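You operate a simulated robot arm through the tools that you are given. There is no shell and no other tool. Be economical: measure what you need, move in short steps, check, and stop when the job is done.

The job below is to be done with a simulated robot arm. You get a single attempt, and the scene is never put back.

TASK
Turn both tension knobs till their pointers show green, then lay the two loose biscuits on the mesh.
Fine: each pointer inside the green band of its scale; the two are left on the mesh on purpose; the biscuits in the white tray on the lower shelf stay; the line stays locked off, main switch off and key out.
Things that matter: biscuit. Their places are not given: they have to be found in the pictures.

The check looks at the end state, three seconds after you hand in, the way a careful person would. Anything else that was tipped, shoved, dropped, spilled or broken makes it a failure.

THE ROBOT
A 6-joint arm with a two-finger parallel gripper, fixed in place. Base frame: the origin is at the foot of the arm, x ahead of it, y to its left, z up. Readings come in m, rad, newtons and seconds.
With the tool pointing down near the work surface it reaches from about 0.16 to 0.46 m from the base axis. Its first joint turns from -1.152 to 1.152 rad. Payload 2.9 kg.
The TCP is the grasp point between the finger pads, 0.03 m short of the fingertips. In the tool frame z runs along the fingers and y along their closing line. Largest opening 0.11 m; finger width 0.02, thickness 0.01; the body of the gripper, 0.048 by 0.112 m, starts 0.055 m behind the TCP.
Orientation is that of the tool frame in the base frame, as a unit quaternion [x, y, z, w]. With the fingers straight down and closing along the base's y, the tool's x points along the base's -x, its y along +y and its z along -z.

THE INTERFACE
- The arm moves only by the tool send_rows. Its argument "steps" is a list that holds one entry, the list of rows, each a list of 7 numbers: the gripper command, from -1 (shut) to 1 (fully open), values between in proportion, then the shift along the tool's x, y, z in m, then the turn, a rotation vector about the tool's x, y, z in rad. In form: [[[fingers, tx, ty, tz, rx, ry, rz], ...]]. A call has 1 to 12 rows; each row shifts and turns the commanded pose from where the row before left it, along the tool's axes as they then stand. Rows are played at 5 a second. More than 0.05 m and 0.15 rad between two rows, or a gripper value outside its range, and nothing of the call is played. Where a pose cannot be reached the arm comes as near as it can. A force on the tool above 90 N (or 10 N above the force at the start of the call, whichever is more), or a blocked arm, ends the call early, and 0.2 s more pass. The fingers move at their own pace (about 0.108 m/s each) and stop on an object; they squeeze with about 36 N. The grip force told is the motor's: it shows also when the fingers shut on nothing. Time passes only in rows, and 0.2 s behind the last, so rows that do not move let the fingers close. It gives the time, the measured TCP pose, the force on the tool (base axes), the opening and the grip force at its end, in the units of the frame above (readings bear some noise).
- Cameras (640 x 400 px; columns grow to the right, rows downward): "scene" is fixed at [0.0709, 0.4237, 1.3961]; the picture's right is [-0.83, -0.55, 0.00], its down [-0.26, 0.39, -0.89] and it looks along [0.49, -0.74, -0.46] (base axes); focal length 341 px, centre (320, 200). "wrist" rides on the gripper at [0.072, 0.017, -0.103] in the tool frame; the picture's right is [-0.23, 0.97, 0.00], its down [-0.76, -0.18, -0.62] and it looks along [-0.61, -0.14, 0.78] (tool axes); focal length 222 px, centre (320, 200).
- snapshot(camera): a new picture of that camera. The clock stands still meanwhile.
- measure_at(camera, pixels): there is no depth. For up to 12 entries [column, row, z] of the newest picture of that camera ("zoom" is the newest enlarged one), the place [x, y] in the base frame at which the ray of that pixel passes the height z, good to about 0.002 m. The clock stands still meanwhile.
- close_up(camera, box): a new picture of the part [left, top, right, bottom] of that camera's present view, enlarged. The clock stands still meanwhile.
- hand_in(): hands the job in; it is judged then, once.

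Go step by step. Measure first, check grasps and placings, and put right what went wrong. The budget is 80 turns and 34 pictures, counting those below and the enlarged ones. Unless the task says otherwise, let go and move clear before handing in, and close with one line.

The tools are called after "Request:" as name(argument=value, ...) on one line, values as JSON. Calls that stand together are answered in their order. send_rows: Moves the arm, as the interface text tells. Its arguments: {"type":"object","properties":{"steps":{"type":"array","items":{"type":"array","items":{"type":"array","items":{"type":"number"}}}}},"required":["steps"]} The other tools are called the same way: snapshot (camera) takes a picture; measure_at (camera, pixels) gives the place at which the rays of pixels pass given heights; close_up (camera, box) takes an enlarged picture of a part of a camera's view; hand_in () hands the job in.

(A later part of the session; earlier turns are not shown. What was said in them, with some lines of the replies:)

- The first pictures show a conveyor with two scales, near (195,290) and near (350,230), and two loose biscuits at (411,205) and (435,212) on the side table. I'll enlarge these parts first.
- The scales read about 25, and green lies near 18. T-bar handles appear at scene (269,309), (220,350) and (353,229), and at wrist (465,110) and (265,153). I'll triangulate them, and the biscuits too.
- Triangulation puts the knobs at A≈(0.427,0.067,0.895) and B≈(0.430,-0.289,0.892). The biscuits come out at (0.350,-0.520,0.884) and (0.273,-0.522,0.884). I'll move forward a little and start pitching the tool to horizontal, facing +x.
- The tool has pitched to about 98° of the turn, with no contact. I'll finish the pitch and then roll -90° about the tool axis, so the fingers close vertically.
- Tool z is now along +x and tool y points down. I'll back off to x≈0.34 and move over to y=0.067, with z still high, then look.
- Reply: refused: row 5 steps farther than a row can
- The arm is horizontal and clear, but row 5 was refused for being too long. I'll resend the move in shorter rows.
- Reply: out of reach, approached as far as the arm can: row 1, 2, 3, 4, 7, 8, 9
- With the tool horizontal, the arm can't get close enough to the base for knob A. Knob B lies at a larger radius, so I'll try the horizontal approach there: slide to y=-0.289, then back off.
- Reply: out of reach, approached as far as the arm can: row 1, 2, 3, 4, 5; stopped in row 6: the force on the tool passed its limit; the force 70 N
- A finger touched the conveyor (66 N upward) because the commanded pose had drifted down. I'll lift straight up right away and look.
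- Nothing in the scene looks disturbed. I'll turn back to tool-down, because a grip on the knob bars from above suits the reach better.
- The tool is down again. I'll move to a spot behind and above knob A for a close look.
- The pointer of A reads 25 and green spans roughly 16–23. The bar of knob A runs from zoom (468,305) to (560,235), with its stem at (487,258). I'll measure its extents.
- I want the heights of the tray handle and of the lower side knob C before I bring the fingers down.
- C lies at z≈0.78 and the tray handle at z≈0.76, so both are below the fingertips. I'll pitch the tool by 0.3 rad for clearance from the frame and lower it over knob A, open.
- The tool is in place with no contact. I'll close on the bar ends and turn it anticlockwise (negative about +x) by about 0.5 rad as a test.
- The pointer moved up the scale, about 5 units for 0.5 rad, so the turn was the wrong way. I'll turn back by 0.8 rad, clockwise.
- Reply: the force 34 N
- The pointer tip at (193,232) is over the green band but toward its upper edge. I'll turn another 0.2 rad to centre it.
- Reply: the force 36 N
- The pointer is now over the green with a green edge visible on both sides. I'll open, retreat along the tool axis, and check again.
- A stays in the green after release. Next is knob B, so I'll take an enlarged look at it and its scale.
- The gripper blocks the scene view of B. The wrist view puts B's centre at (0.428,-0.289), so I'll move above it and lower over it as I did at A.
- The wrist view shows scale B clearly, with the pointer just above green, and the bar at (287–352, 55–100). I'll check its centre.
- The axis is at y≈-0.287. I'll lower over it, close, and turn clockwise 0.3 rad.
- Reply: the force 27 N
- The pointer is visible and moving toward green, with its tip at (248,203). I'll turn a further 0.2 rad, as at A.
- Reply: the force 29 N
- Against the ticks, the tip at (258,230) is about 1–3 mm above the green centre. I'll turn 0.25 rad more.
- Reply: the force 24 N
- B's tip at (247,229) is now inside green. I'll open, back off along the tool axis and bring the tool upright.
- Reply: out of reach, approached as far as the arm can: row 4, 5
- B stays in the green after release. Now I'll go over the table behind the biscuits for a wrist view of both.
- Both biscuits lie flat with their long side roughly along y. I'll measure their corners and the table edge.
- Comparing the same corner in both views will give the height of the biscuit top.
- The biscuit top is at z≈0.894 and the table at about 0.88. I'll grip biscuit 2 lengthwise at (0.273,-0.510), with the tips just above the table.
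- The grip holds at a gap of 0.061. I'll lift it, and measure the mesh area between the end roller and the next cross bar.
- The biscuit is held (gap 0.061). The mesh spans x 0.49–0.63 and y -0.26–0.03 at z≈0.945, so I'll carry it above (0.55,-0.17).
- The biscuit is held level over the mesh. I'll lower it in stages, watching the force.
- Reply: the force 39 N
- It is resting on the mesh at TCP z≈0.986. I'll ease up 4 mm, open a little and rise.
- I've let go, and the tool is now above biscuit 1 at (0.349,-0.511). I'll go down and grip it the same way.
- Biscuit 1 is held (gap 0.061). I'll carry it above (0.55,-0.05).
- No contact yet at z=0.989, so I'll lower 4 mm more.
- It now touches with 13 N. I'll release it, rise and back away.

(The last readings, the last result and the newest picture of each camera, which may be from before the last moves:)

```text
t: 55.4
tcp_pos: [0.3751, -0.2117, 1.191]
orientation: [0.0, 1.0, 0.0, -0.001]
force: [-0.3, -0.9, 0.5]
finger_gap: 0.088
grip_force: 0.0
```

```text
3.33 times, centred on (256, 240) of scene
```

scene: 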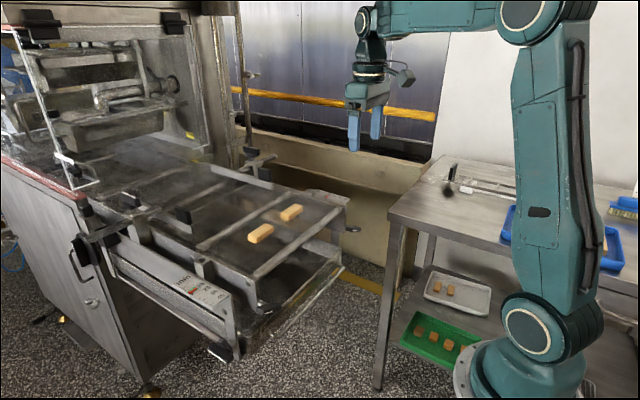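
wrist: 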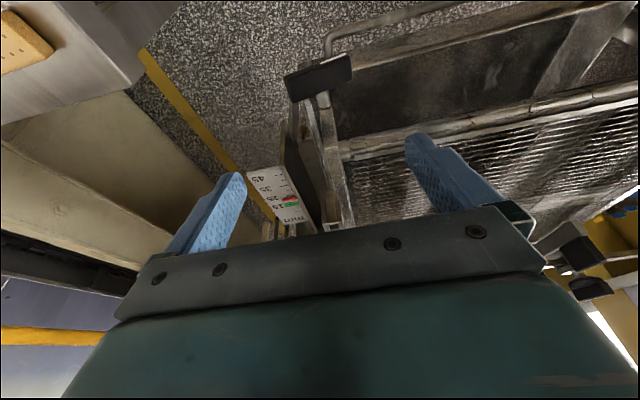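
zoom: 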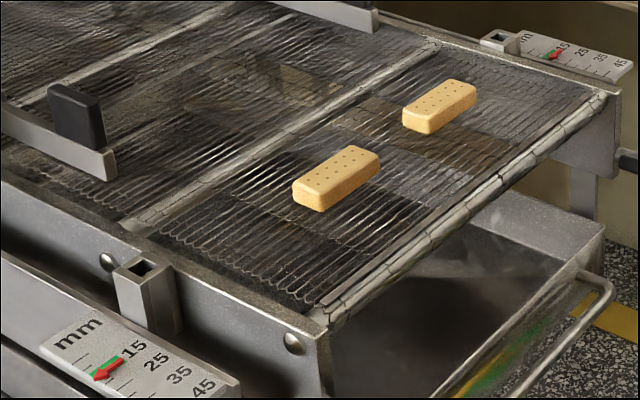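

Both biscuits lie flat on the mesh. I'll take one last close look at both scales, including a steeper wrist view.

Request:
close_up(camera="scene", box=[168, 270, 232, 310])

Request:
close_up(camera="wrist", box=[250, 120, 410, 220])

```text
10.00 times, centred on (200, 290) of scene
```

zoom: 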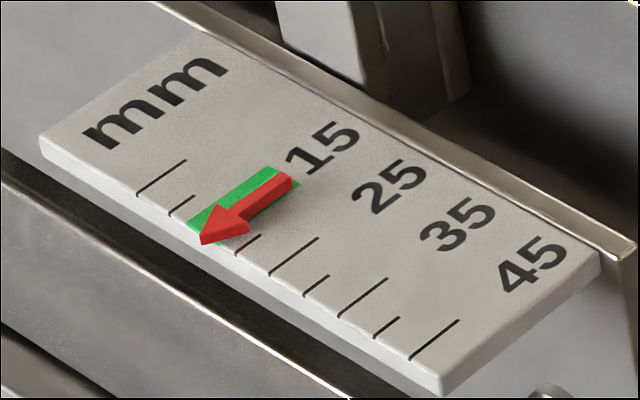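

```text
4.00 times, centred on (330, 170) of wrist
```

zoom: 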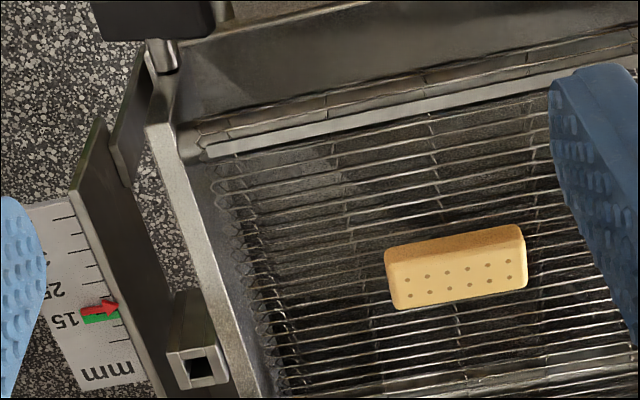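

The biscuits are fine. Judged against the ticks, though, both pointers sit in the upper half of the green, and B is close to its edge (wrist zoom (118,308)). I'll nudge B further, re-gripping its tilted bar on the flats, after lowering over it with the fingers open.

Request:
send_rows(steps=[[[1, -0.0258, -0.0368, 0, 0, 0, 0], [1, -0.0257, -0.0367, 0, 0, 0, 0], [1, 0, 0, 0.044, 0, 0, 0], [1, 0, 0, 0.044, 0, 0, 0], [1, 0, 0, 0.044, 0, 0, 0], [1, 0, 0, 0.044, 0, 0, 0], [1, 0, 0, 0, 0, -0.15, 0], [1, 0, 0, 0, 0, -0.15, 0], [1, 0.0089, 0, 0.0287, 0, 0, 0], [1, 0.0089, 0, 0.0287, 0, 0, 0], [1, 0.0089, 0, 0.0287, 0, 0, 0], [1, 0.0089, 0, 0.0287, 0, 0, 0]]])

Request:
send_rows(steps=[[[1, 0, 0, 0, 0.1119, 0, -0.0346], [1, 0, 0, 0, 0.1119, 0, -0.0346], [1, 0, 0, 0, 0.1119, 0, -0.0346], [1, 0, 0, 0, 0.1119, 0, -0.0346], [1, 0, 0, 0, 0.1119, 0, -0.0346], [1, 0, 0, 0, 0.1119, 0, -0.0346], [1, 0, 0, 0, 0.1119, 0, -0.0346], [1, 0, 0, 0, 0, 0, 0]]])

```text
t: 58.0
tcp_pos: [0.4277, -0.2858, 0.8954]
orientation: [0.001, 0.989, -0.001, 0.15]
force: [-0.6, 0.0, -0.4]
finger_gap: 0.1101
grip_force: 0.1
```

```text
t: 59.8
tcp_pos: [0.4266, -0.2847, 0.8947]
orientation: [-0.058, 0.906, -0.396, 0.137]
force: [0.2, 0.6, 0.4]
finger_gap: 0.1098
grip_force: 0.0
```

It reached that tilt freely. I'll close on the flats and turn clockwise 0.3 rad.

Request:
send_rows(steps=[[[-1, 0, 0, 0, 0, 0, 0], [-1, 0, 0, 0, 0, 0, 0], [-1, 0, 0, 0, 0, 0, 0], [-1, 0, 0, 0, 0, 0, 0]]])

Request:
send_rows(steps=[[[-1, 0, 0, 0, -0.0955, 0, 0.0296], [-1, 0, 0, 0, -0.0955, 0, 0.0296], [-1, 0, 0, 0, -0.0955, 0, 0.0296], [-1, 0, 0, 0, 0, 0, 0]]])

```text
t: 60.8
tcp_pos: [0.4263, -0.2841, 0.8925]
orientation: [-0.059, 0.908, -0.393, 0.135]
force: [-4.8, 17.8, -12.2]
finger_gap: 0.0121
grip_force: 44.6
```

```text
t: 61.8
tcp_pos: [0.4243, -0.2837, 0.8934]
orientation: [-0.038, 0.956, -0.252, 0.143]
force: [2.1, 18.7, -19.5]
finger_gap: 0.012
grip_force: 44.7
```

The flats were gripped (gap 0.012) and turned. I'll release, retreat, bring the tool upright, and then look at B with one picture.

Request:
send_rows(steps=[[[-0.4, 0, 0, 0, 0, 0, 0], [1, 0, 0, 0, 0, 0, 0], [1, 0, 0, 0, 0, 0, 0], [1, 0, 0, -0.04, 0, 0, 0], [1, 0, 0, -0.04, 0, 0, 0], [1, 0, 0, -0.04, 0, 0, 0], [1, 0, 0, 0, -0.0993, 0, 0.0307], [1, 0, 0, 0, -0.0993, 0, 0.0307], [1, 0, 0, 0, -0.0993, 0, 0.0307], [1, 0, 0, 0, -0.0993, 0, 0.0307], [1, 0, 0, 0, -0.0993, 0, 0.0307], [1, 0, 0, 0, 0, 0, 0]]])

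```text
t: 64.4
tcp_pos: [0.3913, -0.2288, 0.9947]
orientation: [0.001, 0.989, -0.001, 0.149]
force: [-0.5, -0.8, 0.1]
finger_gap: 0.11
grip_force: 0.1
```

Now A: I'll move over it, lower with the fingers open, and tilt to match its bar (+0.5 rad).

Request:
send_rows(steps=[[[1, 0, 0.0486, 0, 0, 0, 0], [1, 0, 0.0486, 0, 0, 0, 0], [1, 0, 0.0486, 0, 0, 0, 0], [1, 0, 0.0486, 0, 0, 0, 0], [1, 0, 0.0486, 0, 0, 0, 0], [1, 0, 0.0488, 0, 0, 0, 0], [1, -0.0336, 0, 0.0104, 0, 0, 0], [1, 0.0098, 0, 0.0317, 0, 0, 0], [1, 0.0098, 0, 0.0317, 0, 0, 0], [1, 0.0098, 0, 0.0317, 0, 0, 0]]])

Request:
send_rows(steps=[[[1, 0, 0, 0, -0.0955, 0, 0.0296], [1, 0, 0, 0, -0.0955, 0, 0.0296], [1, 0, 0, 0, -0.0955, 0, 0.0296], [1, 0, 0, 0, -0.0955, 0, 0.0296], [1, 0, 0, 0, -0.0955, 0, 0.0296], [1, 0, 0, 0, 0, 0, 0], [-1, 0, 0, 0, 0, 0, 0], [-1, 0, 0, 0, 0, 0, 0], [-1, 0, 0, 0, 0, 0, 0]]])

```text
t: 66.6
tcp_pos: [0.425, 0.0646, 0.8947]
orientation: [0.001, 0.989, 0.0, 0.15]
force: [0.8, 0.1, 0.8]
finger_gap: 0.1098
grip_force: 0.1
```

```text
t: 68.6
tcp_pos: [0.4273, 0.0638, 0.895]
orientation: [0.038, 0.958, 0.243, 0.146]
force: [1.0, -3.4, -4.9]
finger_gap: 0.06
grip_force: 45.0
```

A's bar is gripped at a gap of 0.060, matching its angle. I'll turn 0.18 rad more, release and retreat.

Request:
send_rows(steps=[[[-1, 0, 0, 0, -0.086, 0, 0.0266], [-1, 0, 0, 0, -0.086, 0, 0.0266], [-1, 0, 0, 0, 0, 0, 0], [0.3, 0, 0, 0, 0, 0, 0], [1, 0, 0, 0, 0, 0, 0]]])

Request:
send_rows(steps=[[[1, 0, 0, -0.035, 0, 0, 0], [1, 0, 0, -0.04, 0, 0, 0], [1, 0, 0, -0.03, 0.086, 0, -0.0266], [1, 0, 0, 0, 0.086, 0, -0.0266], [1, 0, 0, 0, 0.0955, 0, -0.0296], [1, 0, 0, 0, 0.0955, 0, -0.0296], [1, 0, 0, 0, 0.0955, 0, -0.0296], [1, 0, 0, 0, 0.0955, 0, -0.0296], [1, 0, 0, 0, 0.0955, 0, -0.0296], [1, 0, 0, -0.03, 0, 0.15, 0], [1, 0, 0, -0.03, 0, 0.15, 0], [1, 0, 0, -0.04, 0, 0, 0]]])

Request:
send_rows(steps=[[[1, 0.02, -0.03, -0.03, 0, 0, 0], [1, 0, -0.03, -0.03, 0, 0, 0], [1, 0, -0.04, 0, 0, 0, 0], [1, 0, -0.04, 0, 0, 0, 0], [1, 0, -0.04, 0, 0, 0, 0], [1, 0, 0, 0, 0, 0, 0]]])

Request:
close_up(camera="scene", box=[160, 180, 352, 300])

```text
t: 69.8
tcp_pos: [0.4276, 0.0639, 0.8952]
orientation: [0.051, 0.932, 0.331, 0.141]
force: [0.0, -0.6, 0.3]
finger_gap: 0.1099
grip_force: 0.0
```

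```text
t: 72.4
tcp_pos: [0.3821, 0.0002, 1.0712]
orientation: [0.001, 1.0, 0.0, 0.001]
force: [-0.1, -0.1, 0.0]
finger_gap: 0.1098
grip_force: 0.1
```

```text
t: 73.8
tcp_pos: [0.3604, -0.1779, 1.1314]
orientation: [0.001, 1.0, 0.0, 0.0]
force: [-0.1, -1.2, 0.8]
finger_gap: 0.1099
grip_force: 0.1
```

```text
3.33 times, centred on (256, 240) of scene
```

zoom: 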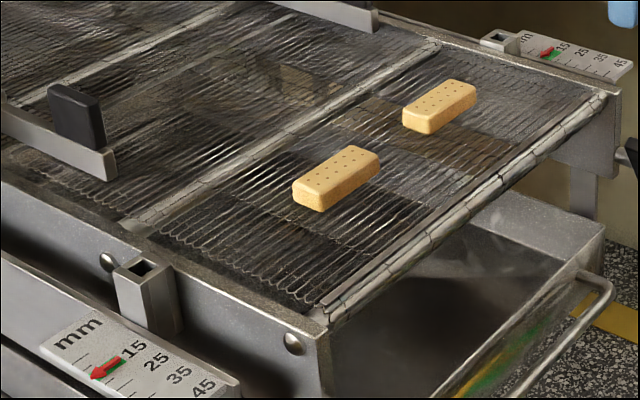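

Both pointers now show green beside them, and the biscuits haven't moved. I'll use the last picture for B's scale.

Request:
close_up(camera="scene", box=[300, 175, 364, 215])

```text
refused: no pictures are left
```

No pictures are left. In the last one, both pointers lie over their green bands, the two biscuits rest on the mesh and the arm is clear, so I'm handing in.

Request:
hand_in()

```text
The job is handed in.
```

I turned both tension knobs until their pointers read in the green, and laid the two loose biscuits flat on the mesh. The final pointer positions were judged from one medium-zoom picture, because none were left for a closer check. Early on, a finger pressed on the conveyor with about 66 N; nothing looked disturbed afterwards. I did not touch the white tray, main switch or key.
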